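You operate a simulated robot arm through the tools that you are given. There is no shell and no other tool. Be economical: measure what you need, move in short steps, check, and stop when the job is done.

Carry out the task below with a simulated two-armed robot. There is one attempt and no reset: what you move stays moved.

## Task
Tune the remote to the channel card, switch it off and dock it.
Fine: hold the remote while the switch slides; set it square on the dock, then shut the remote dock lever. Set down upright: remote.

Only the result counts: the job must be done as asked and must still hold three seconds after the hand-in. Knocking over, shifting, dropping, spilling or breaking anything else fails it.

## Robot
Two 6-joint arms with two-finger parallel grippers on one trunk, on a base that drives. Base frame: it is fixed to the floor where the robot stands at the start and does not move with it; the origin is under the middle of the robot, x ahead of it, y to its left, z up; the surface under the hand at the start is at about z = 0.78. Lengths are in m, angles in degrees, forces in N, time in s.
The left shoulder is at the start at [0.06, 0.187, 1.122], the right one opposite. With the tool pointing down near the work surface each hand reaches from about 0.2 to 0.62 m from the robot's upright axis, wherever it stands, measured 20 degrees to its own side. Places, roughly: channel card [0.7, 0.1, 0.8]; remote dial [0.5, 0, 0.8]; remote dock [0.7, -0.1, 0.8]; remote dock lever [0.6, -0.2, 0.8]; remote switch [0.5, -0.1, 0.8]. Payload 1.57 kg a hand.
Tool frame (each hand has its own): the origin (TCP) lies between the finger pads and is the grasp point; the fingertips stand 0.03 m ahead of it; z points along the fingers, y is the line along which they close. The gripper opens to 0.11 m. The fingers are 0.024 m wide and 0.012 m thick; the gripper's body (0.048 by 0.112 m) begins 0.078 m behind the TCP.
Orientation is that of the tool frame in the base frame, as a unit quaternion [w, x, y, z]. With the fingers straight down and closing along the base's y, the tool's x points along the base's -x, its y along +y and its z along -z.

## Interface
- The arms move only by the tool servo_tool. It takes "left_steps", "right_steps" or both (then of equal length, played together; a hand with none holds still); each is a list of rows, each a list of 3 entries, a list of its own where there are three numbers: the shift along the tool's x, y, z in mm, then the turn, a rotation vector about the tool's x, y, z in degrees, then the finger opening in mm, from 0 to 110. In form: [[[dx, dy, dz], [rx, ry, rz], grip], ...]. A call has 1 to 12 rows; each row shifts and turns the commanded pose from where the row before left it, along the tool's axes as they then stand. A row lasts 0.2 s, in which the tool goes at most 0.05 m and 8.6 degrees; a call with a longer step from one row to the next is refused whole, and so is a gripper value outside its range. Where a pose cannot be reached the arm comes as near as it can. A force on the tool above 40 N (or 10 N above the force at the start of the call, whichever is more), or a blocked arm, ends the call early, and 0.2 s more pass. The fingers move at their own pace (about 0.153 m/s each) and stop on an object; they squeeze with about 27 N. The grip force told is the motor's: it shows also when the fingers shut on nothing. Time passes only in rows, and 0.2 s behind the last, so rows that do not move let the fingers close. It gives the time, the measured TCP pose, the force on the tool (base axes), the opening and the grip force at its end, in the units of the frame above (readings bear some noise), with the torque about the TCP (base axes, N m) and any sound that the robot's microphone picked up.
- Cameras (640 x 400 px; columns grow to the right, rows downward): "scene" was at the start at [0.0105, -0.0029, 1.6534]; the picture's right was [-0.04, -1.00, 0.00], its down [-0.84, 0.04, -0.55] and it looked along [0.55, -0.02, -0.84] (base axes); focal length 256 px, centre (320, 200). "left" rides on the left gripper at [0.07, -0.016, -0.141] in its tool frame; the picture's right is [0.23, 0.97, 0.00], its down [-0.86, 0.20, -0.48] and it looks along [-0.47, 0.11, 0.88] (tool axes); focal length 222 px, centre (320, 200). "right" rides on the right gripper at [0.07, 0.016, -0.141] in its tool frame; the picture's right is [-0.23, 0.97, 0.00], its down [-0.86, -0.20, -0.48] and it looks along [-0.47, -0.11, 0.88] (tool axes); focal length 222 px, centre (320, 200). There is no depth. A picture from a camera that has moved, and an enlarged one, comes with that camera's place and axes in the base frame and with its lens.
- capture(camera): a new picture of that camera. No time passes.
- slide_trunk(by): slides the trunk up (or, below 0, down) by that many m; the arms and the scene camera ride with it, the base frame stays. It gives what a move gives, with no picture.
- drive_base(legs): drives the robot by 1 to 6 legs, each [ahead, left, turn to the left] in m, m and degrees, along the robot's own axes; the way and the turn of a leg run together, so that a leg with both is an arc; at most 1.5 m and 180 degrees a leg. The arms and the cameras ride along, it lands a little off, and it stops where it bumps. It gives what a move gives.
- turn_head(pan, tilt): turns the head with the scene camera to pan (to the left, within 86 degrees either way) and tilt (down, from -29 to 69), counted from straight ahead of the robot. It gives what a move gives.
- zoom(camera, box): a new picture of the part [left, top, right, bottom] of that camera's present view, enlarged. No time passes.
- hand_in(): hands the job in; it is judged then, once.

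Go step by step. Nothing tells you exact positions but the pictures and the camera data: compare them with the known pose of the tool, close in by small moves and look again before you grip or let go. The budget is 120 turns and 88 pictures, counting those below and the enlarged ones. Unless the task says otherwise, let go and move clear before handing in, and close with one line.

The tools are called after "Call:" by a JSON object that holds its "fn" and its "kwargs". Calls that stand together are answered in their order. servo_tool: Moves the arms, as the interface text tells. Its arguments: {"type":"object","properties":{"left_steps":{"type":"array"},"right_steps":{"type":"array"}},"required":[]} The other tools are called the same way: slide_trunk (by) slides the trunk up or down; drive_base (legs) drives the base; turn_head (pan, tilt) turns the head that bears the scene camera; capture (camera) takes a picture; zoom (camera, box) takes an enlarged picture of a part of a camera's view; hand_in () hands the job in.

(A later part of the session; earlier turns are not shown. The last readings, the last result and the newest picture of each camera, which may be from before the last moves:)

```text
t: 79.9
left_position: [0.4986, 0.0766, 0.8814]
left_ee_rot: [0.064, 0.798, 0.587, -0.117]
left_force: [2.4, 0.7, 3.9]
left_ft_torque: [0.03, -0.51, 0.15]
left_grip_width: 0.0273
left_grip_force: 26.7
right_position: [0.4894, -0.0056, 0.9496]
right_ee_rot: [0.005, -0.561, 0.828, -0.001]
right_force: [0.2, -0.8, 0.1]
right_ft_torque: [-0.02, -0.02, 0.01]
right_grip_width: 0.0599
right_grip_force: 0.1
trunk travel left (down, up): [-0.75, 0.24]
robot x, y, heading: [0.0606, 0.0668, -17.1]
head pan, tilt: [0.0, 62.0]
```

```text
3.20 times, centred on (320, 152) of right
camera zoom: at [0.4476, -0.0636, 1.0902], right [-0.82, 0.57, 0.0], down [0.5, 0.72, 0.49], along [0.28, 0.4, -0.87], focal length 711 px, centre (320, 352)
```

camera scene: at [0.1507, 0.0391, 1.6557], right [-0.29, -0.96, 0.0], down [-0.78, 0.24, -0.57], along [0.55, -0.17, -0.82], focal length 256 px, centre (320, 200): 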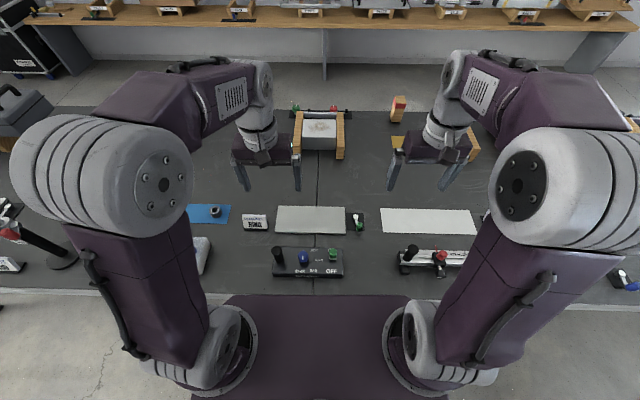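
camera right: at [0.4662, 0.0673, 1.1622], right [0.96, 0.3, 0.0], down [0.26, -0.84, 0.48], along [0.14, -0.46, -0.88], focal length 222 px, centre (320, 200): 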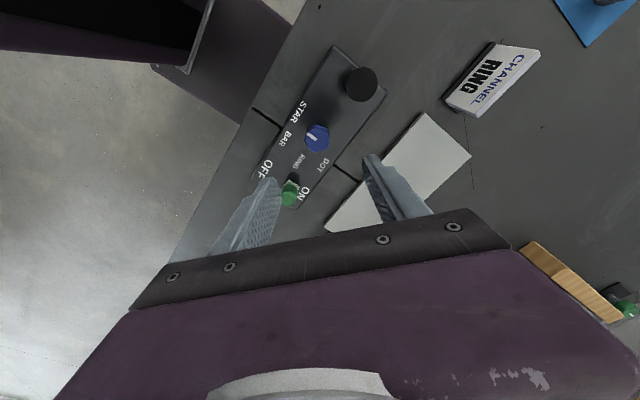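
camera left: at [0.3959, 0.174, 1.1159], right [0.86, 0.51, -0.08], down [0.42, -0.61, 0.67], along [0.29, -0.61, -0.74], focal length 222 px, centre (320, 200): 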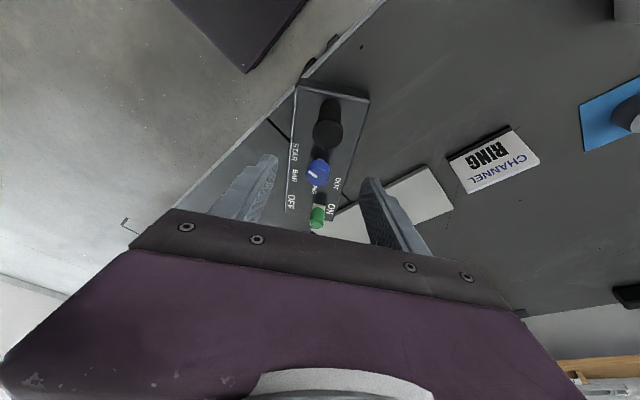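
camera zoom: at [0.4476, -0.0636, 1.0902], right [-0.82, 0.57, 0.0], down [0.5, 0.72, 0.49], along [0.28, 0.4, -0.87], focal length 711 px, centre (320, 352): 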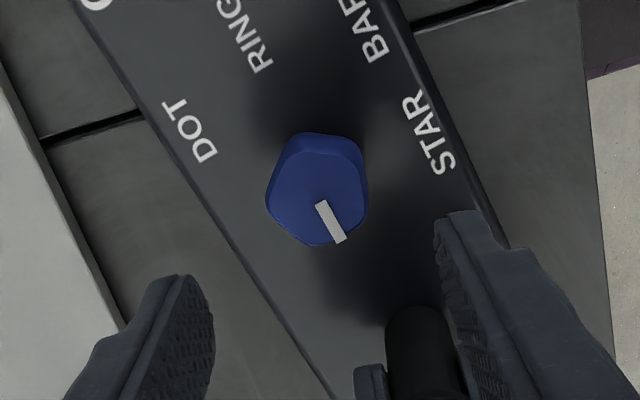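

Call:
{"fn": "servo_tool", "kwargs": {"right_steps": [[[0, 0, 45], [0, 0, 0], 60], [[0, 0, 43], [0, 0, 0], 60], [[0, 0, 0], [0, 0, 0], 0], [[0, 0, 0], [0, 0, 0], 0], [[0, 0, 0], [0, 0, -4], 0], [[0, 0, 0], [0, 0, 0], 0], [[0, 0, 0], [0, 0, 0], 60], [[0, 0, 0], [0, 0, 0], 60], [[0, 0, -45], [0, 0, 0], 60], [[0, 0, -45], [0, 0, 0], 60]]}}

Call:
{"fn": "zoom", "kwargs": {"camera": "right", "box": [220, 90, 420, 215]}}

```text
t: 82.1
left_position: [0.498, 0.0769, 0.883]
left_ee_rot: [0.065, 0.798, 0.587, -0.118]
left_force: [-1.9, -0.7, 3.6]
left_ft_torque: [-0.13, -0.22, -0.07]
left_grip_width: 0.0269
left_grip_force: 27.3
right_position: [0.4892, -0.0082, 0.9552]
right_ee_rot: [0.003, -0.589, 0.808, -0.001]
right_force: [-0.1, -0.4, 0.0]
right_ft_torque: [-0.02, 0.0, 0.03]
right_grip_width: 0.0601
right_grip_force: 0.1
trunk travel left (down, up): [-0.75, 0.24]
robot x, y, heading: [0.0564, 0.067, -17.1]
head pan, tilt: [0.0, 62.0]
```

```text
3.20 times, centred on (320, 152) of right
camera zoom: at [0.4502, -0.069, 1.0963], right [-0.86, 0.51, 0.0], down [0.45, 0.75, 0.48], along [0.25, 0.41, -0.87], focal length 711 px, centre (320, 352)
```

zoom: 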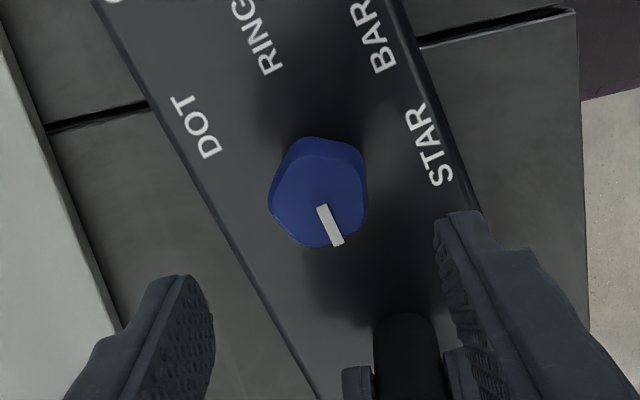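

Call:
{"fn": "servo_tool", "kwargs": {"right_steps": [[[0, 2, 45], [0, 0, 5], 60], [[0, 0, 45], [0, 0, 5], 60], [[0, 0, 0], [0, 0, 0], 0], [[0, 0, 0], [0, 0, 0], 0], [[0, 0, 0], [0, 0, -4], 0], [[0, 0, 0], [0, 0, -4], 0], [[0, 0, 0], [0, 0, -4], 0], [[0, 0, 0], [0, 0, 0], 0]]}}

Call:
{"fn": "zoom", "kwargs": {"camera": "right", "box": [220, 90, 420, 215]}}

```text
t: 83.9
left_position: [0.4986, 0.077, 0.8821]
left_ee_rot: [0.065, 0.799, 0.587, -0.118]
left_force: [-9.3, 20.0, 12.6]
left_ft_torque: [-0.92, -0.55, -0.87]
left_grip_width: 0.0272
left_grip_force: 27.3
right_position: [0.4866, -0.0083, 0.863]
right_ee_rot: [0.004, -0.604, 0.797, -0.001]
right_force: [9.9, -16.3, -7.9]
right_ft_torque: [-0.08, 0.6, -0.03]
right_grip_width: 0.0356
right_grip_force: 27.4
trunk travel left (down, up): [-0.75, 0.24]
robot x, y, heading: [0.0568, 0.0696, -17.1]
head pan, tilt: [0.0, 62.0]
```

```text
3.20 times, centred on (320, 152) of right
camera zoom: at [0.45, -0.07, 1.0047], right [-0.88, 0.48, 0.0], down [0.42, 0.77, 0.48], along [0.24, 0.42, -0.88], focal length 711 px, centre (320, 352)
```

zoom: 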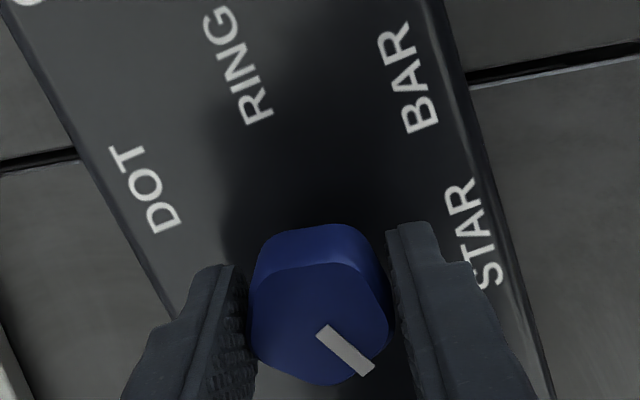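

Call:
{"fn": "servo_tool", "kwargs": {"right_steps": [[[0, 0, 0], [0, 0, 0], 60], [[0, 0, 0], [0, 0, 0], 60], [[0, 0, 0], [0, 0, 0], 60]]}}

Call:
{"fn": "zoom", "kwargs": {"camera": "right", "box": [220, 90, 420, 215]}}

```text
t: 84.7
left_position: [0.4984, 0.076, 0.8812]
left_ee_rot: [0.064, 0.798, 0.587, -0.118]
left_force: [2.0, -1.6, 1.3]
left_ft_torque: [-0.21, -0.32, 0.09]
left_grip_width: 0.0272
left_grip_force: 26.9
right_position: [0.4875, -0.0088, 0.8632]
right_ee_rot: [0.004, -0.603, 0.798, -0.001]
right_force: [0.0, 0.1, 1.1]
right_ft_torque: [0.01, -0.03, -0.03]
right_grip_width: 0.0598
right_grip_force: 0.0
trunk travel left (down, up): [-0.75, 0.24]
robot x, y, heading: [0.0566, 0.0677, -17.1]
head pan, tilt: [0.0, 62.0]
```

```text
3.20 times, centred on (320, 152) of right
camera zoom: at [0.4504, -0.0706, 1.0049], right [-0.88, 0.48, 0.0], down [0.42, 0.77, 0.48], along [0.24, 0.42, -0.87], focal length 711 px, centre (320, 352)
```

zoom: 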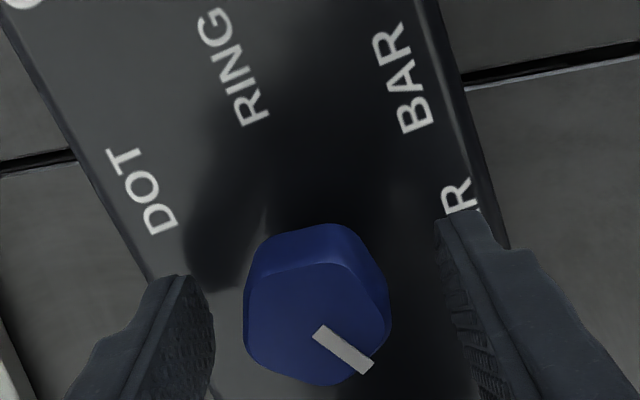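

The dial stays where it's left, so there are no detents. It is now about 23° short, so I'll grip and turn it back 23° clockwise.

Call:
{"fn": "servo_tool", "kwargs": {"right_steps": [[[0, 0, 0], [0, 0, 0], 0], [[0, 0, 0], [0, 0, 0], 0], [[0, 0, 0], [0, 0, 0], 0], [[0, 0, 0], [0, 0, 5.8], 0], [[0, 0, 0], [0, 0, 5.8], 0], [[0, 0, 0], [0, 0, 5.8], 0], [[0, 0, 0], [0, 0, 5.8], 0], [[0, 0, 0], [0, 0, 0], 60], [[0, 0, 0], [0, 0, 0], 60]]}}

Call:
{"fn": "zoom", "kwargs": {"camera": "right", "box": [220, 90, 420, 215]}}

```text
t: 86.7
left_position: [0.4982, 0.0758, 0.8825]
left_ee_rot: [0.064, 0.798, 0.587, -0.118]
left_force: [0.2, -2.1, 1.1]
left_ft_torque: [-0.4, -0.24, -0.05]
left_grip_width: 0.0272
left_grip_force: 27.0
right_position: [0.4884, -0.0046, 0.864]
right_ee_rot: [0.004, -0.431, 0.902, 0.001]
right_force: [-0.3, 1.1, -0.7]
right_ft_torque: [0.03, 0.0, 0.08]
right_grip_width: 0.0598
right_grip_force: 0.1
trunk travel left (down, up): [-0.75, 0.24]
robot x, y, heading: [0.058, 0.0695, -17.1]
head pan, tilt: [0.0, 62.0]
```

```text
3.20 times, centred on (320, 152) of right
camera zoom: at [0.4295, -0.0491, 1.0048], right [-0.61, 0.79, 0.0], down [0.69, 0.54, 0.49], along [0.38, 0.3, -0.87], focal length 711 px, centre (320, 352)
```

zoom: 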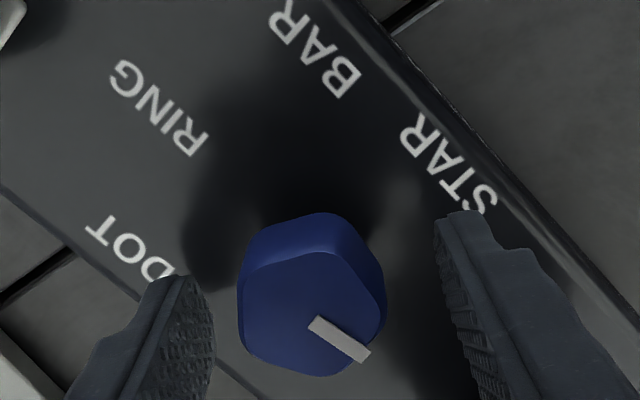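

Call:
{"fn": "servo_tool", "kwargs": {"right_steps": [[[0, 0, 0], [0, 0, 0], 0], [[0, 0, 0], [0, 0, 0], 0], [[0, 0, 0], [0, 0, 0], 0], [[0, 0, 0], [0, 0, 3], 0], [[0, 0, 0], [0, 0, 3], 0], [[0, 0, 0], [0, 0, 0], 60], [[0, 0, 0], [0, 0, 0], 60], [[0, 0, -45], [0, 0, 0], 60], [[0, 0, -45], [0, 0, 0], 60]]}}

Call:
{"fn": "zoom", "kwargs": {"camera": "right", "box": [220, 90, 420, 215]}}

```text
t: 88.7
left_position: [0.4982, 0.0774, 0.8806]
left_ee_rot: [0.064, 0.798, 0.587, -0.118]
left_force: [0.1, 0.9, 2.1]
left_ft_torque: [0.02, -0.29, 0.12]
left_grip_width: 0.027
left_grip_force: 27.0
right_position: [0.487, -0.0048, 0.9528]
right_ee_rot: [0.005, -0.383, 0.924, 0.0]
right_force: [0.4, 0.4, 0.3]
right_ft_torque: [-0.01, 0.04, 0.0]
right_grip_width: 0.0598
right_grip_force: 0.1
trunk travel left (down, up): [-0.75, 0.24]
robot x, y, heading: [0.0622, 0.0673, -16.8]
head pan, tilt: [0.0, 62.0]
```

```text
3.20 times, centred on (320, 152) of right
camera zoom: at [0.4239, -0.0422, 1.0939], right [-0.53, 0.85, 0.0], down [0.74, 0.46, 0.49], along [0.41, 0.26, -0.87], focal length 711 px, centre (320, 352)
```

zoom: 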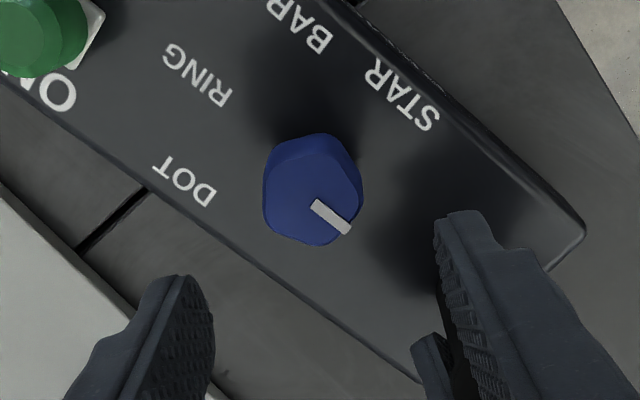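

The mark is now parallel to the long edges and pointing at the post. Next I'll bring the right hand over the green switch with its fingers closing along the slide direction.

Call:
{"fn": "servo_tool", "kwargs": {"right_steps": [[[0, 0, 0], [0, 0, -7.6], 60], [[0, 0, 0], [0, 0, -7.6], 60], [[0, 0, 0], [0, 0, -7.6], 60], [[0, 0, 0], [0, 0, -7.6], 60], [[0, 0, 0], [0, 0, -7.6], 60], [[34.1, -12.4, 0], [0, 0, 0], 60], [[34.1, -12.4, 0], [0, 0, 0], 60], [[34.1, -12.4, 0], [0, 0, 0], 60], [[0, 0, 0], [0, 0, 0], 60]]}}

Call:
{"fn": "zoom", "kwargs": {"camera": "right", "box": [220, 90, 420, 215]}}

Call:
{"fn": "zoom", "kwargs": {"camera": "scene", "box": [270, 180, 350, 230]}}

```text
t: 90.7
left_position: [0.4994, 0.0771, 0.8824]
left_ee_rot: [0.065, 0.799, 0.587, -0.118]
left_force: [-0.9, -1.1, 2.3]
left_ft_torque: [-0.05, -0.23, -0.06]
left_grip_width: 0.027
left_grip_force: 26.7
right_position: [0.5113, -0.1127, 0.9534]
right_ee_rot: [0.004, -0.663, 0.749, -0.001]
right_force: [0.3, 0.3, 0.3]
right_ft_torque: [0.0, 0.03, -0.01]
right_grip_width: 0.0598
right_grip_force: 0.2
trunk travel left (down, up): [-0.75, 0.24]
robot x, y, heading: [0.0593, 0.0713, -17.1]
head pan, tilt: [0.0, 62.0]
```

```text
3.20 times, centred on (320, 152) of right
camera zoom: at [0.485, -0.179, 1.0939], right [-0.94, 0.34, -0.01], down [0.3, 0.82, 0.48], along [0.17, 0.45, -0.87], focal length 711 px, centre (320, 352)
```

zoom: 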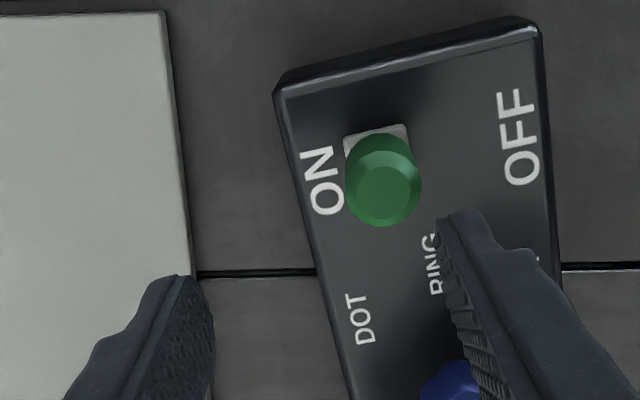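

```text
8.00 times, centred on (310, 205) of scene
camera zoom: at [0.0621, 0.066, 1.6474], right [-0.29, -0.96, 0.0], down [-0.84, 0.26, -0.47], along [0.45, -0.14, -0.88], focal length 2046 px, centre (400, 160)
```

zoom: 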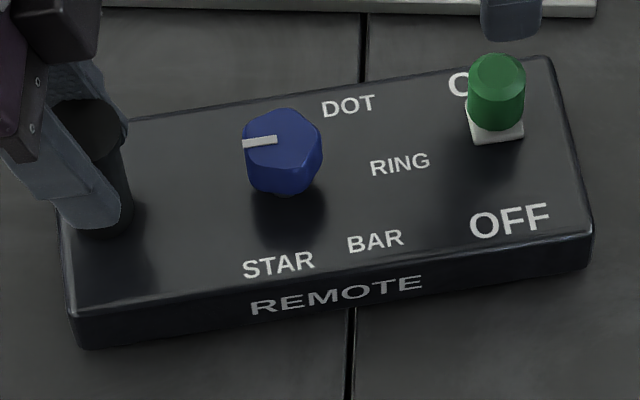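

The switch knob is near (0.491, −0.110). I'll correct by 20 mm, descend and close on it.

Call:
{"fn": "servo_tool", "kwargs": {"right_steps": [[[0, 20.5, 0], [0, 0, 0], 70], [[0, 0, 45], [0, 0, 0], 70], [[0, 0, 42], [0, 0, 0], 70], [[0, 0, 0], [0, 0, 0], 45], [[0, 0, 0], [0, 0, 0], 0], [[0, 0, 0], [0, 0, 0], 0]]}}

Call:
{"fn": "zoom", "kwargs": {"camera": "scene", "box": [270, 180, 350, 230]}}

```text
t: 92.1
left_position: [0.4992, 0.077, 0.8814]
left_ee_rot: [0.064, 0.799, 0.587, -0.117]
left_force: [-1.5, -0.3, 0.4]
left_ft_torque: [-0.06, -0.85, -0.27]
left_grip_width: 0.027
left_grip_force: 27.0
right_position: [0.4895, -0.1078, 0.8666]
right_ee_rot: [0.004, -0.662, 0.749, -0.001]
right_force: [0.6, 1.7, -0.2]
right_ft_torque: [0.05, 0.74, 0.04]
right_grip_width: 0.0241
right_grip_force: 27.3
trunk travel left (down, up): [-0.75, 0.24]
robot x, y, heading: [0.0575, 0.0663, -16.8]
head pan, tilt: [0.0, 62.0]
```

```text
8.00 times, centred on (310, 205) of scene
camera zoom: at [0.0621, 0.0662, 1.6474], right [-0.29, -0.96, 0.0], down [-0.84, 0.26, -0.47], along [0.45, -0.14, -0.88], focal length 2046 px, centre (400, 160)
```

zoom: 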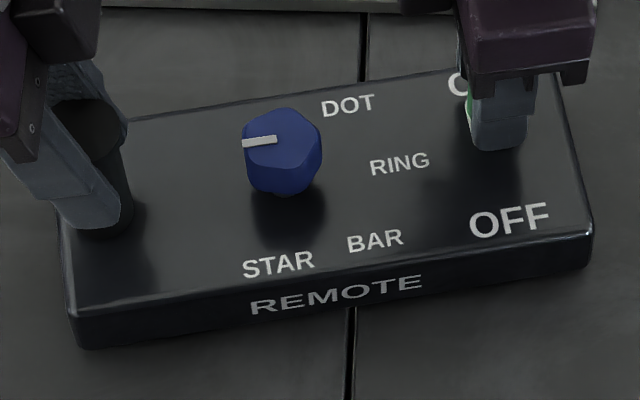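

The knob is gripped, 24 mm wide. I'll slide it toward OFF with the left hand holding the post.

Call:
{"fn": "servo_tool", "kwargs": {"right_steps": [[[0, 5, 0], [0, 0, 0], 0], [[0, 5, 0], [0, 0, 0], 0], [[0, 5, 0], [0, 0, 0], 0], [[0, 5, 0], [0, 0, 0], 0], [[0, 4, 0], [0, 0, 0], 0], [[0, 4, 0], [0, 0, 0], 0]]}}

Call:
{"fn": "zoom", "kwargs": {"camera": "scene", "box": [270, 180, 350, 230]}}

```text
t: 93.5
left_position: [0.499, 0.0762, 0.8814]
left_ee_rot: [0.064, 0.799, 0.586, -0.118]
left_force: [-2.2, -23.1, -3.8]
left_ft_torque: [-0.01, -1.16, 0.06]
left_grip_width: 0.0273
left_grip_force: 27.4
right_position: [0.4627, -0.105, 0.8663]
right_ee_rot: [0.004, -0.664, 0.748, 0.0]
right_force: [1.8, 22.6, 10.9]
right_ft_torque: [0.37, 0.79, 0.09]
right_grip_width: 0.0243
right_grip_force: 26.9
trunk travel left (down, up): [-0.75, 0.24]
robot x, y, heading: [0.0572, 0.0664, -17.1]
head pan, tilt: [0.0, 62.0]
```

```text
8.00 times, centred on (310, 205) of scene
camera zoom: at [0.0622, 0.0663, 1.6474], right [-0.29, -0.96, 0.0], down [-0.84, 0.26, -0.47], along [0.45, -0.14, -0.88], focal length 2046 px, centre (400, 160)
```

zoom: 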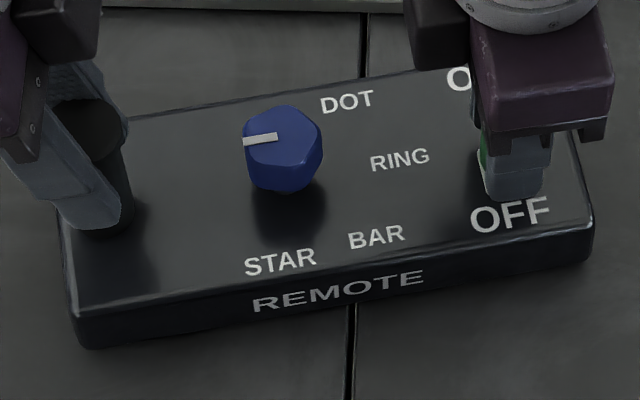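

Call:
{"fn": "servo_tool", "kwargs": {"right_steps": [[[0, 3, 0], [0, 0, 0], 0], [[0, 3, 0], [0, 0, 0], 0], [[0, 3, 0], [0, 0, 0], 0]]}}

Call:
{"fn": "zoom", "kwargs": {"camera": "scene", "box": [270, 180, 350, 230]}}

```text
t: 94.3
left_position: [0.4979, 0.0759, 0.882]
left_ee_rot: [0.064, 0.799, 0.586, -0.119]
left_force: [-9.1, -16.7, -0.5]
left_ft_torque: [-0.92, -0.86, -0.6]
left_grip_width: 0.0274
left_grip_force: 27.0
right_position: [0.4552, -0.1043, 0.8652]
right_ee_rot: [0.005, -0.662, 0.749, -0.001]
right_force: [10.3, 16.6, 3.9]
right_ft_torque: [0.43, 0.48, -0.07]
right_grip_width: 0.0243
right_grip_force: 27.4
trunk travel left (down, up): [-0.75, 0.24]
robot x, y, heading: [0.0601, 0.0654, -17.0]
head pan, tilt: [0.0, 62.0]
```

```text
8.00 times, centred on (310, 205) of scene
camera zoom: at [0.0627, 0.0665, 1.6475], right [-0.29, -0.96, 0.0], down [-0.84, 0.26, -0.47], along [0.45, -0.14, -0.88], focal length 2046 px, centre (400, 160)
```

zoom: 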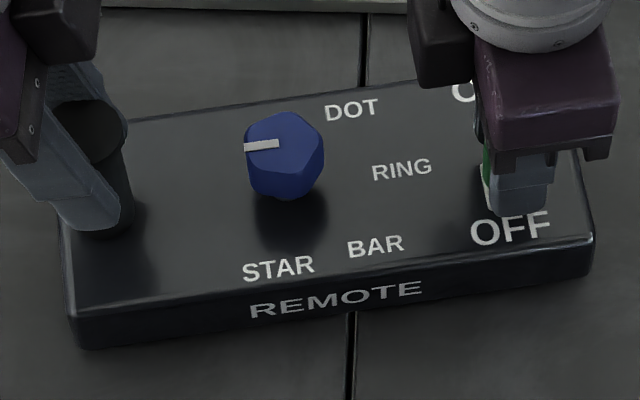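

The knob moved about 34 mm and hit its end stop at OFF. I'll release the right hand and back it off, then free the left hand and turn it for a lifting grip.

Call:
{"fn": "servo_tool", "kwargs": {"right_steps": [[[0, 0, 0], [0, 0, 0], 60], [[0, 0, 0], [0, 0, 0], 60], [[0, 0, -45], [0, 0, 0], 60], [[0, 0, -45], [0, 0, 0], 60], [[40, 0, 0], [0, 0, 0], 60], [[40, 0, 0], [0, 0, 0], 60], [[40, 0, 0], [0, 0, 0], 60], [[0, 0, -45], [0, 0, 0], 60]]}}

Call:
{"fn": "servo_tool", "kwargs": {"left_steps": [[[0, 0, 0], [0, 0, 0], 70], [[0, 0, 0], [0, 0, 0], 70], [[-10, 0, -38.7], [0, 0, 0], 70], [[-10, 0, -38.7], [0, 0, 0], 70], [[-10, 0, -38.7], [0, 0, 0], 70], [[0, 0, 0], [0, 7.2, 0], 70], [[0, 0, 0], [0, 7.2, 0], 70]]}}

Call:
{"fn": "zoom", "kwargs": {"camera": "scene", "box": [250, 150, 390, 240]}}

```text
t: 96.1
left_position: [0.4975, 0.0776, 0.8814]
left_ee_rot: [0.065, 0.799, 0.586, -0.118]
left_force: [-1.7, -1.0, 4.6]
left_ft_torque: [0.45, -0.28, -0.03]
left_grip_width: 0.0271
left_grip_force: 27.2
right_position: [0.4385, -0.2249, 0.9994]
right_ee_rot: [0.005, -0.663, 0.749, -0.002]
right_force: [-0.6, 0.2, 1.1]
right_ft_torque: [-0.03, 0.02, 0.01]
right_grip_width: 0.0601
right_grip_force: 0.0
trunk travel left (down, up): [-0.75, 0.24]
robot x, y, heading: [0.0566, 0.0688, -16.9]
head pan, tilt: [0.0, 62.0]
```

```text
t: 97.7
left_position: [0.5023, 0.0779, 1.0008]
left_ee_rot: [-0.01, 0.807, 0.59, -0.016]
left_force: [0.4, 0.3, 0.5]
left_ft_torque: [-0.01, -0.02, 0.0]
left_grip_width: 0.0699
left_grip_force: 0.1
right_position: [0.4404, -0.2268, 0.9976]
right_ee_rot: [0.004, -0.663, 0.749, -0.001]
right_force: [0.7, 0.3, -1.0]
right_ft_torque: [0.05, 0.02, -0.02]
right_grip_width: 0.0602
right_grip_force: 0.0
trunk travel left (down, up): [-0.75, 0.24]
robot x, y, heading: [0.0589, 0.0675, -16.9]
head pan, tilt: [0.0, 62.0]
```

```text
4.44 times, centred on (320, 195) of scene
camera zoom: at [0.0622, 0.0651, 1.6474], right [-0.29, -0.96, 0.0], down [-0.84, 0.26, -0.47], along [0.45, -0.14, -0.88], focal length 1137 px, centre (320, 222)
```

zoom: 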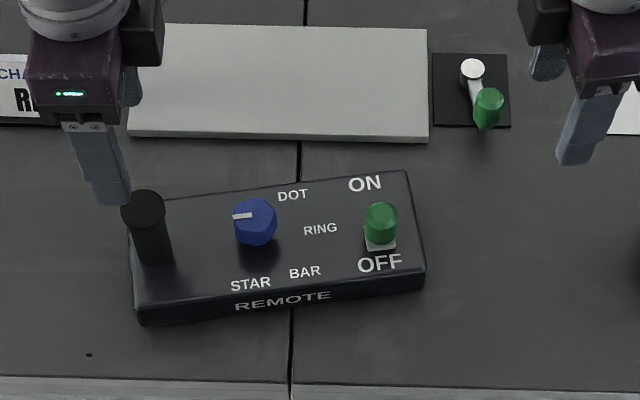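

The switch is off. I'll rotate the left hand so its fingers close along the remote's long axis for a firm lift.

Call:
{"fn": "servo_tool", "kwargs": {"left_steps": [[[0, 0, 0], [0, 0, -8.2], 70], [[0, 0, 0], [0, 0, -8.2], 70], [[0, 0, 0], [0, 0, -8.2], 70], [[0, 0, 0], [0, 0, -8.2], 70], [[0, 0, 0], [0, 0, -8.2], 70], [[0, 0, 0], [0, 0, -8.2], 70], [[0, 0, 0], [0, 0, -8.2], 70], [[0, 0, 0], [0, 0, -8.2], 70], [[0, 0, 0], [0, 0, -8.2], 70], [[0, 0, 0], [0, 0, -8.2], 70], [[0, 0, 0], [0, 0, -8.2], 70], [[0, 0, 0], [0, 0, -8.2], 70]]}}

Call:
{"fn": "drive_base", "kwargs": {"legs": [[0.08, 0, 0]]}}

Call:
{"fn": "turn_head", "kwargs": {"pan": 0, "tilt": 58}}

Call:
{"fn": "capture", "kwargs": {"camera": "left"}}

```text
t: 100.3
left_position: [0.5025, 0.0783, 1.0024]
left_ee_rot: [-0.02, 0.08, 0.997, -0.003]
left_force: [-0.1, 0.1, -0.3]
left_ft_torque: [0.05, 0.01, -0.01]
left_grip_width: 0.0698
left_grip_force: 0.0
right_position: [0.4392, -0.2249, 0.9987]
right_ee_rot: [0.004, -0.662, 0.749, 0.0]
right_force: [-0.4, 0.4, 0.1]
right_ft_torque: [0.02, 0.0, 0.0]
right_grip_width: 0.0602
right_grip_force: 0.1
trunk travel left (down, up): [-0.75, 0.24]
robot x, y, heading: [0.0573, 0.0681, -16.6]
head pan, tilt: [0.0, 62.0]
```

```text
t: 101.4
left_position: [0.5805, 0.0539, 1.0035]
left_ee_rot: [-0.019, 0.082, 0.996, -0.004]
left_force: [0.0, 0.3, -0.6]
left_ft_torque: [0.01, 0.01, 0.01]
left_grip_width: 0.0703
left_grip_force: 0.0
right_position: [0.5172, -0.2499, 0.9995]
right_ee_rot: [0.004, -0.663, 0.749, -0.001]
right_force: [-0.8, -1.1, -0.1]
right_ft_torque: [0.01, 0.0, -0.03]
right_grip_width: 0.0597
right_grip_force: 0.0
trunk travel left (down, up): [-0.75, 0.24]
robot x, y, heading: [0.1335, 0.0427, -16.8]
head pan, tilt: [0.0, 62.0]
```

```text
t: 102.0
left_position: [0.5827, 0.0527, 1.0013]
left_ee_rot: [-0.02, 0.08, 0.997, -0.003]
left_force: [0.3, 0.6, -0.2]
left_ft_torque: [-0.02, 0.03, -0.03]
left_grip_width: 0.07
left_grip_force: 0.0
right_position: [0.5183, -0.2495, 0.9985]
right_ee_rot: [0.004, -0.662, 0.749, -0.001]
right_force: [-0.1, 0.5, 0.1]
right_ft_torque: [-0.03, 0.01, -0.01]
right_grip_width: 0.06
right_grip_force: 0.0
trunk travel left (down, up): [-0.75, 0.24]
robot x, y, heading: [0.1373, 0.0417, -17.0]
head pan, tilt: [0.0, 58.0]
```

```text
22 pictures are left
camera left: at [0.5163, 0.0493, 1.1455], right [-0.07, 1.0, 0.0], down [0.89, 0.06, 0.44], along [0.44, 0.03, -0.9], focal length 222 px, centre (320, 200)
```

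left: 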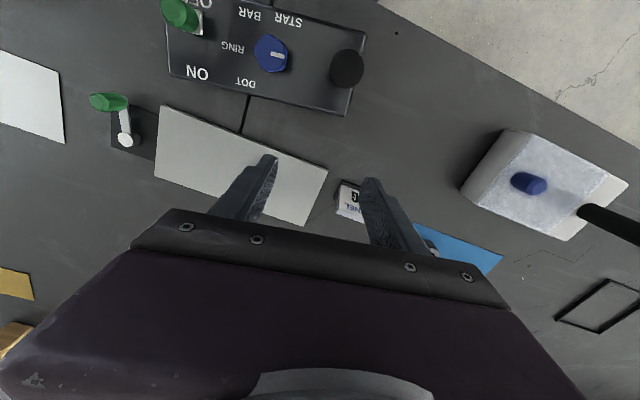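

The left hand is aligned along the remote, so I'll move back over the post, descend vertically and grip.

Call:
{"fn": "servo_tool", "kwargs": {"left_steps": [[[44, 5, 0], [0, -2.3, 0], 70], [[44, 5, 0], [0, 0, 0], 70], [[0, 0, 43], [0, 0, 0], 70], [[0, 0, 43], [0, 0, 0], 70], [[0, 0, 42], [0, 0, 0], 70], [[0, 0, 0], [0, 0, 0], 70], [[0, 0, 0], [0, 0, 0], 40], [[0, 0, 0], [0, 0, 0], 0], [[0, 0, 0], [0, 0, 0], 0]]}}

Call:
{"fn": "zoom", "kwargs": {"camera": "scene", "box": [240, 180, 400, 280]}}

```text
t: 104.0
left_position: [0.4987, 0.0729, 0.882]
left_ee_rot: [0.0, 0.082, 0.997, -0.006]
left_force: [-1.0, 0.7, 0.1]
left_ft_torque: [0.45, -0.12, 0.08]
left_grip_width: 0.0278
left_grip_force: 27.4
left hand out of reach, approached as far as the arm can: row 5
right_position: [0.5182, -0.2495, 0.9997]
right_ee_rot: [0.004, -0.663, 0.749, -0.001]
right_force: [-0.6, -0.4, 0.4]
right_ft_torque: [0.01, -0.02, 0.01]
right_grip_width: 0.06
right_grip_force: 0.1
trunk travel left (down, up): [-0.75, 0.24]
robot x, y, heading: [0.1352, 0.0438, -17.1]
head pan, tilt: [0.0, 58.0]
```

```text
4.00 times, centred on (320, 230) of scene
camera zoom: at [0.1451, 0.0412, 1.6521], right [-0.29, -0.96, 0.0], down [-0.81, 0.25, -0.53], along [0.51, -0.15, -0.85], focal length 1023 px, centre (320, 80)
```

zoom: 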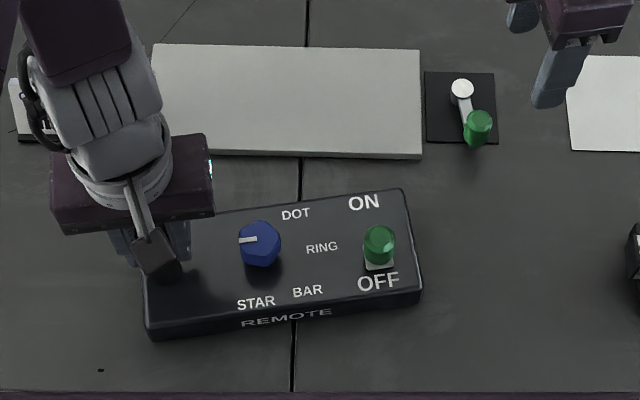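

The post is firmly gripped. I'll lift 35 mm and check that the remote stays level.

Call:
{"fn": "servo_tool", "kwargs": {"left_steps": [[[0, 0, -10], [0, 0, 0], 0], [[0, 0, -10], [0, 0, 0], 0], [[0, 0, -15], [0, 0, 0], 0], [[0, 0, 0], [0, 0, 0], 0]]}}

Call:
{"fn": "zoom", "kwargs": {"camera": "scene", "box": [240, 180, 400, 280]}}

```text
t: 105.0
left_position: [0.496, 0.0753, 0.9198]
left_ee_rot: [-0.001, 0.081, 0.997, -0.005]
left_force: [0.5, -0.1, -3.2]
left_ft_torque: [0.32, -0.07, 0.03]
left_grip_width: 0.0273
left_grip_force: 27.2
right_position: [0.5185, -0.2503, 0.9981]
right_ee_rot: [0.004, -0.663, 0.749, -0.001]
right_force: [-0.6, 0.7, -0.2]
right_ft_torque: [-0.03, 0.02, 0.0]
right_grip_width: 0.0599
right_grip_force: 0.1
trunk travel left (down, up): [-0.75, 0.24]
robot x, y, heading: [0.1369, 0.0446, -17.0]
head pan, tilt: [0.0, 58.0]
```

```text
4.00 times, centred on (320, 230) of scene
camera zoom: at [0.1459, 0.0408, 1.652], right [-0.29, -0.96, 0.0], down [-0.81, 0.25, -0.53], along [0.51, -0.15, -0.85], focal length 1023 px, centre (320, 80)
```

zoom: 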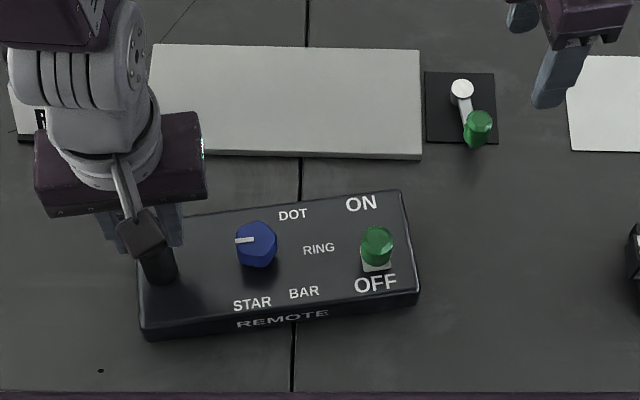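

Call:
{"fn": "zoom", "kwargs": {"camera": "scene", "box": [262, 220, 352, 276]}}

```text
7.11 times, centred on (307, 248) of scene
camera zoom: at [0.1459, 0.0408, 1.652], right [-0.29, -0.96, 0.0], down [-0.81, 0.25, -0.53], along [0.51, -0.15, -0.85], focal length 1818 px, centre (412, -141)
```

zoom: 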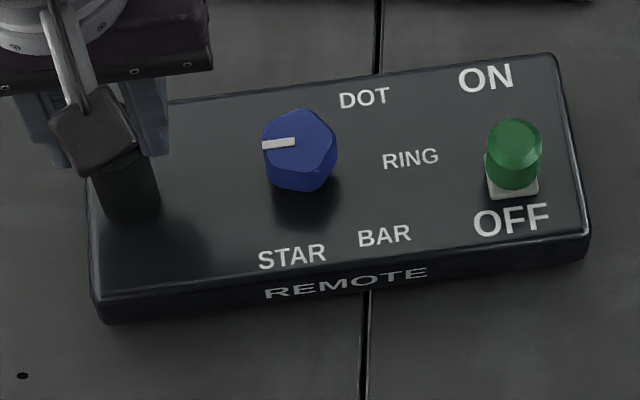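

The hand slid up the post and the remote didn't lift. Instead I'll grip the box body across its depth near its centre with the right hand. First I'll clear the left hand, then back up a little for reach.

Call:
{"fn": "servo_tool", "kwargs": {"left_steps": [[[0, 0, 0], [0, 0, 0], 80], [[0, 0, 0], [0, 0, 0], 80], [[0, 0, -45], [0, 0, 0], 80], [[0, 0, -45], [0, 0, 0], 80], [[0, 45, -20], [0, 0, 0], 80], [[0, 45, 0], [0, 0, 0], 80], [[0, 45, 0], [0, 0, 0], 80]]}}

Call:
{"fn": "drive_base", "kwargs": {"legs": [[-0.07, 0, 0]]}}

```text
t: 106.7
left_position: [0.5203, 0.2136, 1.0279]
left_ee_rot: [0.0, 0.081, 0.997, -0.006]
left_force: [-0.2, -0.1, -0.4]
left_ft_torque: [-0.02, -0.02, -0.01]
left_grip_width: 0.0801
left_grip_force: 0.1
right_position: [0.5172, -0.2481, 0.9992]
right_ee_rot: [0.003, -0.662, 0.749, -0.001]
right_force: [-0.2, 0.1, 0.1]
right_ft_torque: [-0.06, -0.01, 0.02]
right_grip_width: 0.0597
right_grip_force: 0.0
trunk travel left (down, up): [-0.75, 0.24]
robot x, y, heading: [0.1331, 0.0437, -16.9]
head pan, tilt: [0.0, 58.0]
```

```text
t: 107.7
left_position: [0.4543, 0.232, 1.0263]
left_ee_rot: [-0.001, 0.081, 0.997, -0.005]
left_force: [0.4, 0.2, 1.1]
left_ft_torque: [0.04, 0.02, 0.02]
left_grip_width: 0.0799
left_grip_force: 0.0
right_position: [0.4525, -0.2299, 0.9974]
right_ee_rot: [0.003, -0.663, 0.748, 0.0]
right_force: [0.8, -0.7, 0.0]
right_ft_torque: [-0.02, -0.01, 0.0]
right_grip_width: 0.0599
right_grip_force: 0.1
trunk travel left (down, up): [-0.75, 0.24]
robot x, y, heading: [0.0696, 0.063, -16.9]
head pan, tilt: [0.0, 58.0]
```

Call:
{"fn": "servo_tool", "kwargs": {"right_steps": [[[-42.7, -1.5, 0], [0, 0, 0], 110], [[-42.7, -1.5, 0], [0, 0, 0], 110], [[-42.7, -1.5, 0], [0, 0, 0], 110], [[-42.7, -1.5, 0], [0, 0, 0], 110], [[-42.7, -1.5, 0], [0, 0, 0], 110], [[0, 0, 35], [0, 0, 0], 110], [[0, 0, 30], [0, 0, 0], 110], [[0, 0, 0], [0, 0, 0], 110]]}}

Call:
{"fn": "capture", "kwargs": {"camera": "right"}}

Call:
{"fn": "zoom", "kwargs": {"camera": "scene", "box": [250, 160, 370, 235]}}

```text
t: 109.5
left_position: [0.452, 0.2331, 1.0282]
left_ee_rot: [0.0, 0.08, 0.997, -0.005]
left_force: [-0.3, -0.2, -0.3]
left_ft_torque: [0.01, 0.01, 0.01]
left_grip_width: 0.0798
left_grip_force: 0.1
right_position: [0.4867, -0.0155, 0.9328]
right_ee_rot: [0.004, -0.663, 0.749, -0.002]
right_force: [0.2, 0.2, -0.3]
right_ft_torque: [0.04, 0.0, 0.02]
right_grip_width: 0.1099
right_grip_force: 0.1
trunk travel left (down, up): [-0.75, 0.24]
robot x, y, heading: [0.0665, 0.0613, -16.4]
head pan, tilt: [0.0, 58.0]
```

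```text
18 pictures are left
camera right: at [0.4599, -0.0823, 1.0738], right [-0.94, 0.34, -0.01], down [0.3, 0.82, 0.48], along [0.17, 0.45, -0.87], focal length 222 px, centre (320, 200)
```

right: 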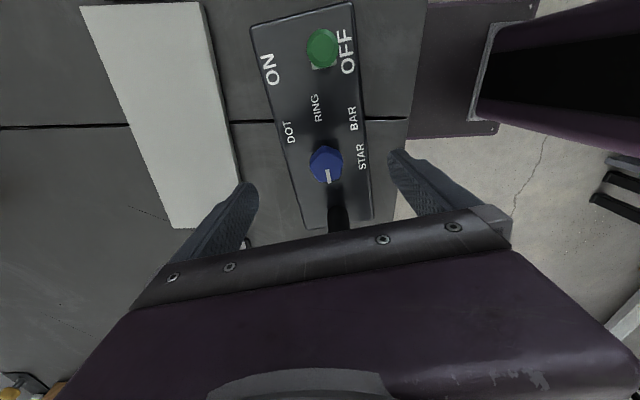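

```text
5.33 times, centred on (310, 198) of scene
camera zoom: at [0.0774, 0.062, 1.6521], right [-0.29, -0.96, 0.0], down [-0.81, 0.25, -0.53], along [0.51, -0.15, -0.85], focal length 1364 px, centre (373, 213)
```

zoom: 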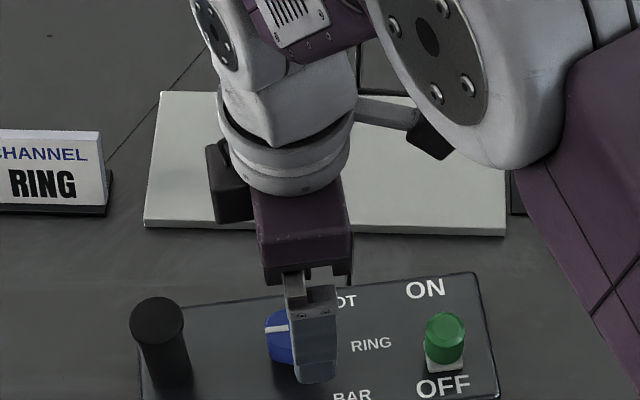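

The box is about 93 mm deep and the fingers open 110 mm. I'll shift 4 mm to centre and descend gently to straddle it.

Call:
{"fn": "servo_tool", "kwargs": {"right_steps": [[[0, 4, 30], [0, 0, 0], 110], [[0, 0, 30], [0, 0, 0], 110], [[0, 0, 10], [0, 0, 0], 110], [[0, 0, 10], [0, 0, 0], 110], [[0, 0, 10], [0, 0, 0], 110], [[0, 0, 0], [0, 0, 0], 110]]}}

Call:
{"fn": "capture", "kwargs": {"camera": "right"}}

```text
t: 110.9
left_position: [0.4524, 0.2331, 1.0285]
left_ee_rot: [0.001, 0.08, 0.997, -0.006]
left_force: [0.3, -0.2, 0.0]
left_ft_torque: [0.02, 0.0, -0.02]
left_grip_width: 0.0801
left_grip_force: 0.0
right_position: [0.4828, -0.0158, 0.8451]
right_ee_rot: [0.005, -0.663, 0.749, -0.001]
right_force: [0.8, 0.5, 0.9]
right_ft_torque: [-0.01, 0.02, 0.01]
right_grip_width: 0.1098
right_grip_force: 0.1
trunk travel left (down, up): [-0.75, 0.24]
robot x, y, heading: [0.0693, 0.0621, -16.6]
head pan, tilt: [0.0, 58.0]
```

```text
16 pictures are left
camera right: at [0.4566, -0.0826, 0.9875], right [-0.94, 0.34, -0.01], down [0.3, 0.82, 0.48], along [0.17, 0.45, -0.88], focal length 222 px, centre (320, 200)
```

right: 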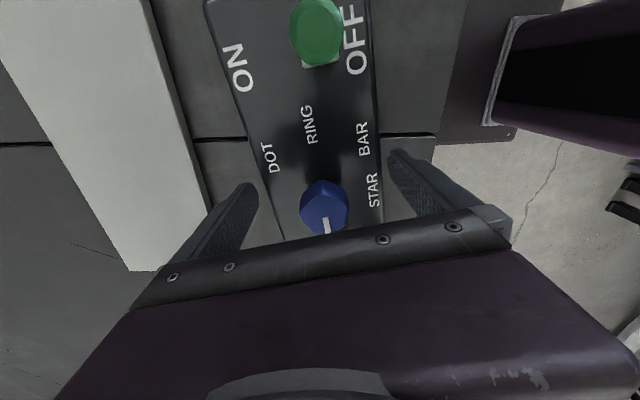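

Both fingers clear the box edges with even gaps. I'll descend the rest, close and lift slightly.

Call:
{"fn": "servo_tool", "kwargs": {"right_steps": [[[0, 0, 9], [0, 0, 0], 110], [[0, 0, 9], [0, 0, 0], 110], [[0, 0, 8], [0, 0, 0], 110], [[0, 0, 0], [0, 0, 0], 90], [[0, 0, 0], [0, 0, 0], 60], [[0, 0, 0], [0, 0, 0], 60], [[0, 0, -8], [0, 0, 0], 60], [[0, 0, -10], [0, 0, 0], 60], [[0, 0, -12], [0, 0, 0], 60], [[0, 0, 0], [0, 0, 0], 60]]}}

Call:
{"fn": "zoom", "kwargs": {"camera": "scene", "box": [250, 160, 370, 235]}}

```text
t: 113.1
left_position: [0.4538, 0.233, 1.0273]
left_ee_rot: [0.001, 0.08, 0.997, -0.005]
left_force: [-0.1, -0.3, -0.3]
left_ft_torque: [-0.02, -0.01, 0.0]
left_grip_width: 0.0802
left_grip_force: 0.1
right_position: [0.4828, -0.0155, 0.8484]
right_ee_rot: [0.005, -0.663, 0.748, -0.001]
right_force: [-0.3, -0.1, -4.3]
right_ft_torque: [0.02, -0.02, 0.01]
right_grip_width: 0.1003
right_grip_force: 27.1
trunk travel left (down, up): [-0.75, 0.24]
robot x, y, heading: [0.0718, 0.0625, -16.6]
head pan, tilt: [0.0, 58.0]
```

```text
5.33 times, centred on (310, 198) of scene
camera zoom: at [0.0789, 0.0613, 1.652], right [-0.29, -0.96, 0.0], down [-0.81, 0.25, -0.53], along [0.51, -0.15, -0.85], focal length 1364 px, centre (373, 213)
```

zoom: 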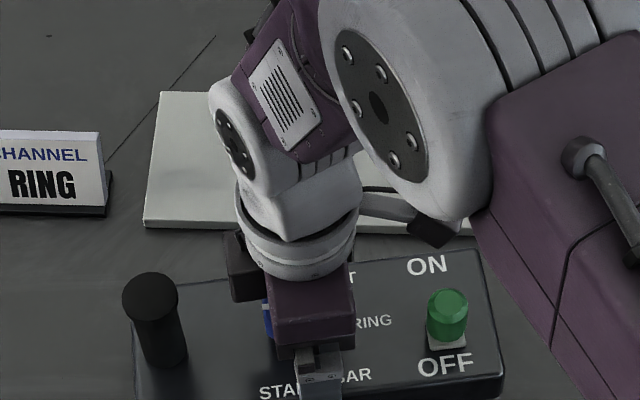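

The remote is lifted and level, at 4.3 N. I'll drive ahead 9 cm with it, then turn it 11° clockwise and move it over the dock.

Call:
{"fn": "servo_tool", "kwargs": {"right_steps": [[[0, 0, -10], [0, 0, 0], 60], [[0, 0, -10], [0, 0, 0], 60]]}}

Call:
{"fn": "drive_base", "kwargs": {"legs": [[0.09, 0, 0]]}}

Call:
{"fn": "servo_tool", "kwargs": {"right_steps": [[[0, 0, 0], [0, 0, 5.6], 60], [[0, 0, 0], [0, 0, 5.6], 60], [[0, 0, 0], [0, 0, 0], 60]]}}

```text
t: 113.7
left_position: [0.4536, 0.2336, 1.0271]
left_ee_rot: [-0.001, 0.081, 0.997, -0.005]
left_force: [-0.2, 0.5, 0.2]
left_ft_torque: [0.03, -0.02, 0.01]
left_grip_width: 0.08
left_grip_force: 0.0
right_position: [0.4811, -0.0179, 0.8684]
right_ee_rot: [0.004, -0.663, 0.749, -0.001]
right_force: [1.0, 0.6, -3.2]
right_ft_torque: [0.02, -0.01, 0.0]
right_grip_width: 0.1002
right_grip_force: 26.8
trunk travel left (down, up): [-0.75, 0.24]
robot x, y, heading: [0.0688, 0.0654, -17.0]
head pan, tilt: [0.0, 58.0]
```

```text
t: 114.8
left_position: [0.5414, 0.2066, 1.0286]
left_ee_rot: [0.0, 0.079, 0.997, -0.005]
left_force: [-0.7, 0.1, -0.1]
left_ft_torque: [0.0, -0.02, 0.02]
left_grip_width: 0.0801
left_grip_force: 0.1
right_position: [0.5707, -0.0435, 0.8698]
right_ee_rot: [0.005, -0.664, 0.748, 0.0]
right_force: [0.6, 0.5, -3.1]
right_ft_torque: [-0.01, 0.0, 0.0]
right_grip_width: 0.1001
right_grip_force: 26.6
trunk travel left (down, up): [-0.75, 0.24]
robot x, y, heading: [0.1549, 0.0366, -16.9]
head pan, tilt: [0.0, 58.0]
```

```text
t: 115.6
left_position: [0.5433, 0.2041, 1.0268]
left_ee_rot: [0.0, 0.08, 0.997, -0.005]
left_force: [0.3, -0.7, -0.2]
left_ft_torque: [0.0, 0.0, -0.02]
left_grip_width: 0.0801
left_grip_force: 0.2
right_position: [0.5708, -0.0432, 0.8678]
right_ee_rot: [0.004, -0.587, 0.809, 0.0]
right_force: [0.4, -0.7, -3.2]
right_ft_torque: [0.03, 0.0, 0.01]
right_grip_width: 0.1005
right_grip_force: 27.4
trunk travel left (down, up): [-0.75, 0.24]
robot x, y, heading: [0.1608, 0.0364, -16.9]
head pan, tilt: [0.0, 58.0]
```

Call:
{"fn": "servo_tool", "kwargs": {"right_steps": [[[0, -30, 0], [0, 0, 0], 60], [[0, -30, 0], [0, 0, 0], 60], [[0, -27, 0], [0, 0, 0], 60], [[0, 0, 0], [0, 0, 0], 60]]}}

Call:
{"fn": "zoom", "kwargs": {"camera": "scene", "box": [240, 150, 400, 250]}}

```text
t: 116.6
left_position: [0.5426, 0.2061, 1.0277]
left_ee_rot: [0.0, 0.079, 0.997, -0.005]
left_force: [-0.1, 0.4, 0.0]
left_ft_torque: [0.02, -0.03, 0.03]
left_grip_width: 0.0797
left_grip_force: 0.0
right_position: [0.6508, -0.0716, 0.8685]
right_ee_rot: [0.004, -0.588, 0.809, -0.002]
right_force: [-0.6, -0.1, -3.0]
right_ft_torque: [-0.01, 0.05, 0.0]
right_grip_width: 0.1002
right_grip_force: 26.9
trunk travel left (down, up): [-0.75, 0.24]
robot x, y, heading: [0.1533, 0.0412, -16.7]
head pan, tilt: [0.0, 58.0]
```

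```text
4.00 times, centred on (320, 200) of scene
camera zoom: at [0.1678, 0.0344, 1.6521], right [-0.29, -0.96, 0.0], down [-0.81, 0.24, -0.53], along [0.51, -0.15, -0.85], focal length 1023 px, centre (320, 200)
```

zoom: 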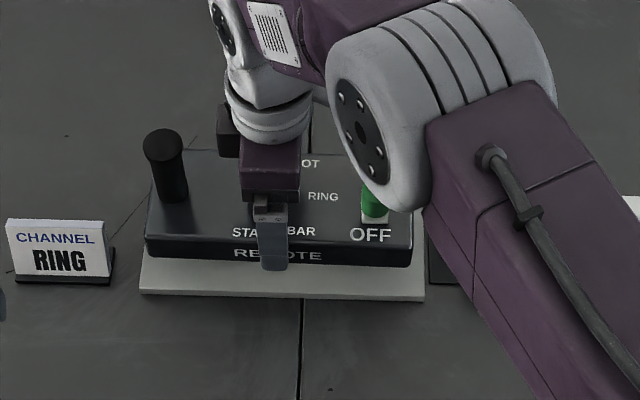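

Nearly centred: about 3 mm left and 1–2 mm near. I'll correct that and lower gently onto the dock.

Call:
{"fn": "servo_tool", "kwargs": {"right_steps": [[[2.5, -1.5, 0], [0, 0, -0.8], 60], [[0, 0, 14], [0, 0, 0], 60], [[0, 0, 12], [0, 0, 0], 60], [[0, 0, 6], [0, 0, 0], 60], [[0, 0, 4], [0, 0, 0], 60], [[0, 0, 0], [0, 0, 0], 60]]}}

Call:
{"fn": "zoom", "kwargs": {"camera": "scene", "box": [260, 175, 380, 250]}}

```text
t: 118.0
left_position: [0.5425, 0.2058, 1.0287]
left_ee_rot: [0.0, 0.079, 0.997, -0.005]
left_force: [-0.6, 0.5, 0.3]
left_ft_torque: [0.01, 0.04, 0.02]
left_grip_width: 0.0801
left_grip_force: 0.0
right_position: [0.654, -0.0731, 0.8335]
right_ee_rot: [0.004, -0.593, 0.805, -0.001]
right_force: [0.1, -0.3, -4.0]
right_ft_torque: [-0.03, 0.01, -0.01]
right_grip_width: 0.0999
right_grip_force: 26.8
trunk travel left (down, up): [-0.75, 0.24]
robot x, y, heading: [0.1596, 0.0339, -16.5]
head pan, tilt: [0.0, 58.0]
```

```text
5.33 times, centred on (320, 212) of scene
camera zoom: at [0.1679, 0.0344, 1.6521], right [-0.29, -0.96, 0.0], down [-0.81, 0.24, -0.53], along [0.51, -0.15, -0.85], focal length 1364 px, centre (320, 133)
```

zoom: 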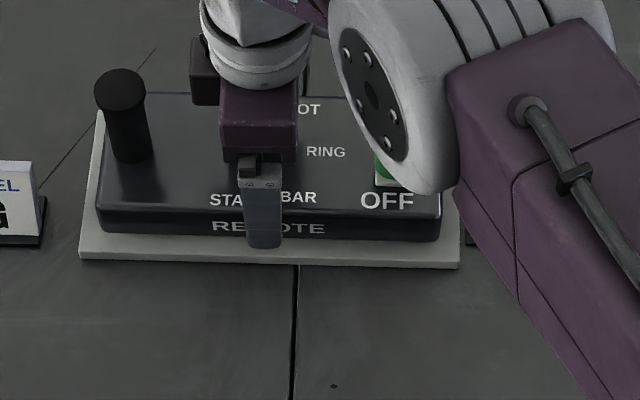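

Call:
{"fn": "servo_tool", "kwargs": {"right_steps": [[[0, 4.5, 0], [0, 0, 0], 60], [[0, 0, 2], [0, 0, 0], 60], [[0, 0, 2], [0, 0, 0], 60], [[0, 0, 0], [0, 0, 0], 60]]}}

```text
t: 119.0
left_position: [0.5422, 0.2064, 1.0288]
left_ee_rot: [0.001, 0.079, 0.997, -0.006]
left_force: [0.4, -0.2, -1.0]
left_ft_torque: [-0.01, 0.01, 0.03]
left_grip_width: 0.0799
left_grip_force: 0.1
right_position: [0.6497, -0.0713, 0.8312]
right_ee_rot: [0.005, -0.593, 0.805, -0.001]
right_force: [0.4, -0.4, 12.4]
right_ft_torque: [-0.24, 0.94, -0.16]
right_grip_width: 0.1001
right_grip_force: 27.1
trunk travel left (down, up): [-0.75, 0.24]
robot x, y, heading: [0.1606, 0.0382, -16.8]
head pan, tilt: [0.0, 58.0]
```

The remote is on the dock. I'll release and lift straight up, then look.

Call:
{"fn": "servo_tool", "kwargs": {"right_steps": [[[0, 0, 0], [0, 0, 0], 110], [[0, 0, 0], [0, 0, 0], 110], [[0, 0, -20], [0, 0, 0], 110], [[0, 0, -40], [0, 0, 0], 110], [[0, 0, -45], [0, 0, 0], 110], [[0, 0, -45], [0, 0, 0], 110], [[40, 0, 0], [0, 0, 0], 110], [[40, 0, 0], [0, 0, 0], 110], [[40, 0, 0], [0, 0, 0], 60], [[40, 0, 0], [0, 0, 0], 60], [[40, 0, 0], [0, 0, 0], 60]]}}

Call:
{"fn": "zoom", "kwargs": {"camera": "scene", "box": [260, 150, 400, 240]}}

Call:
{"fn": "capture", "kwargs": {"camera": "right"}}

```text
t: 121.4
left_position: [0.542, 0.2051, 1.0291]
left_ee_rot: [0.0, 0.08, 0.997, -0.006]
left_force: [0.0, -0.1, 0.1]
left_ft_torque: [0.02, -0.03, 0.0]
left_grip_width: 0.0798
left_grip_force: 0.2
right_position: [0.5897, -0.2637, 0.9808]
right_ee_rot: [0.005, -0.593, 0.805, -0.001]
right_force: [-0.1, -0.1, -1.1]
right_ft_torque: [0.0, 0.01, 0.02]
right_grip_width: 0.0598
right_grip_force: 0.1
trunk travel left (down, up): [-0.75, 0.24]
robot x, y, heading: [0.1587, 0.037, -16.8]
head pan, tilt: [0.0, 58.0]
```

```text
4.44 times, centred on (330, 195) of scene
camera zoom: at [0.1666, 0.0327, 1.6521], right [-0.29, -0.96, 0.0], down [-0.81, 0.25, -0.53], along [0.51, -0.15, -0.85], focal length 1137 px, centre (276, 222)
```

zoom: 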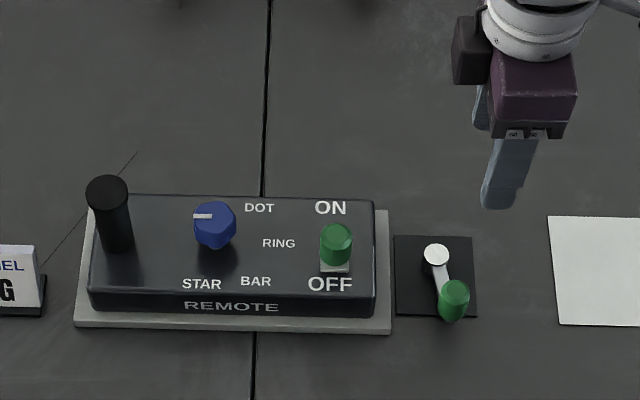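

```text
11 pictures are left
camera right: at [0.5507, -0.3247, 1.1222], right [-0.86, 0.51, 0.0], down [0.44, 0.76, 0.49], along [0.25, 0.42, -0.87], focal length 222 px, centre (320, 200)
```

right: 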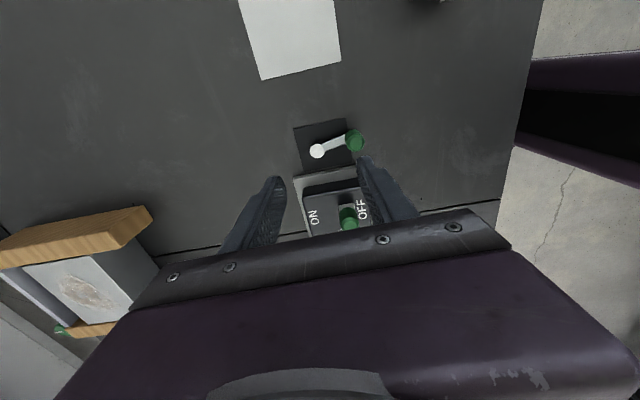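

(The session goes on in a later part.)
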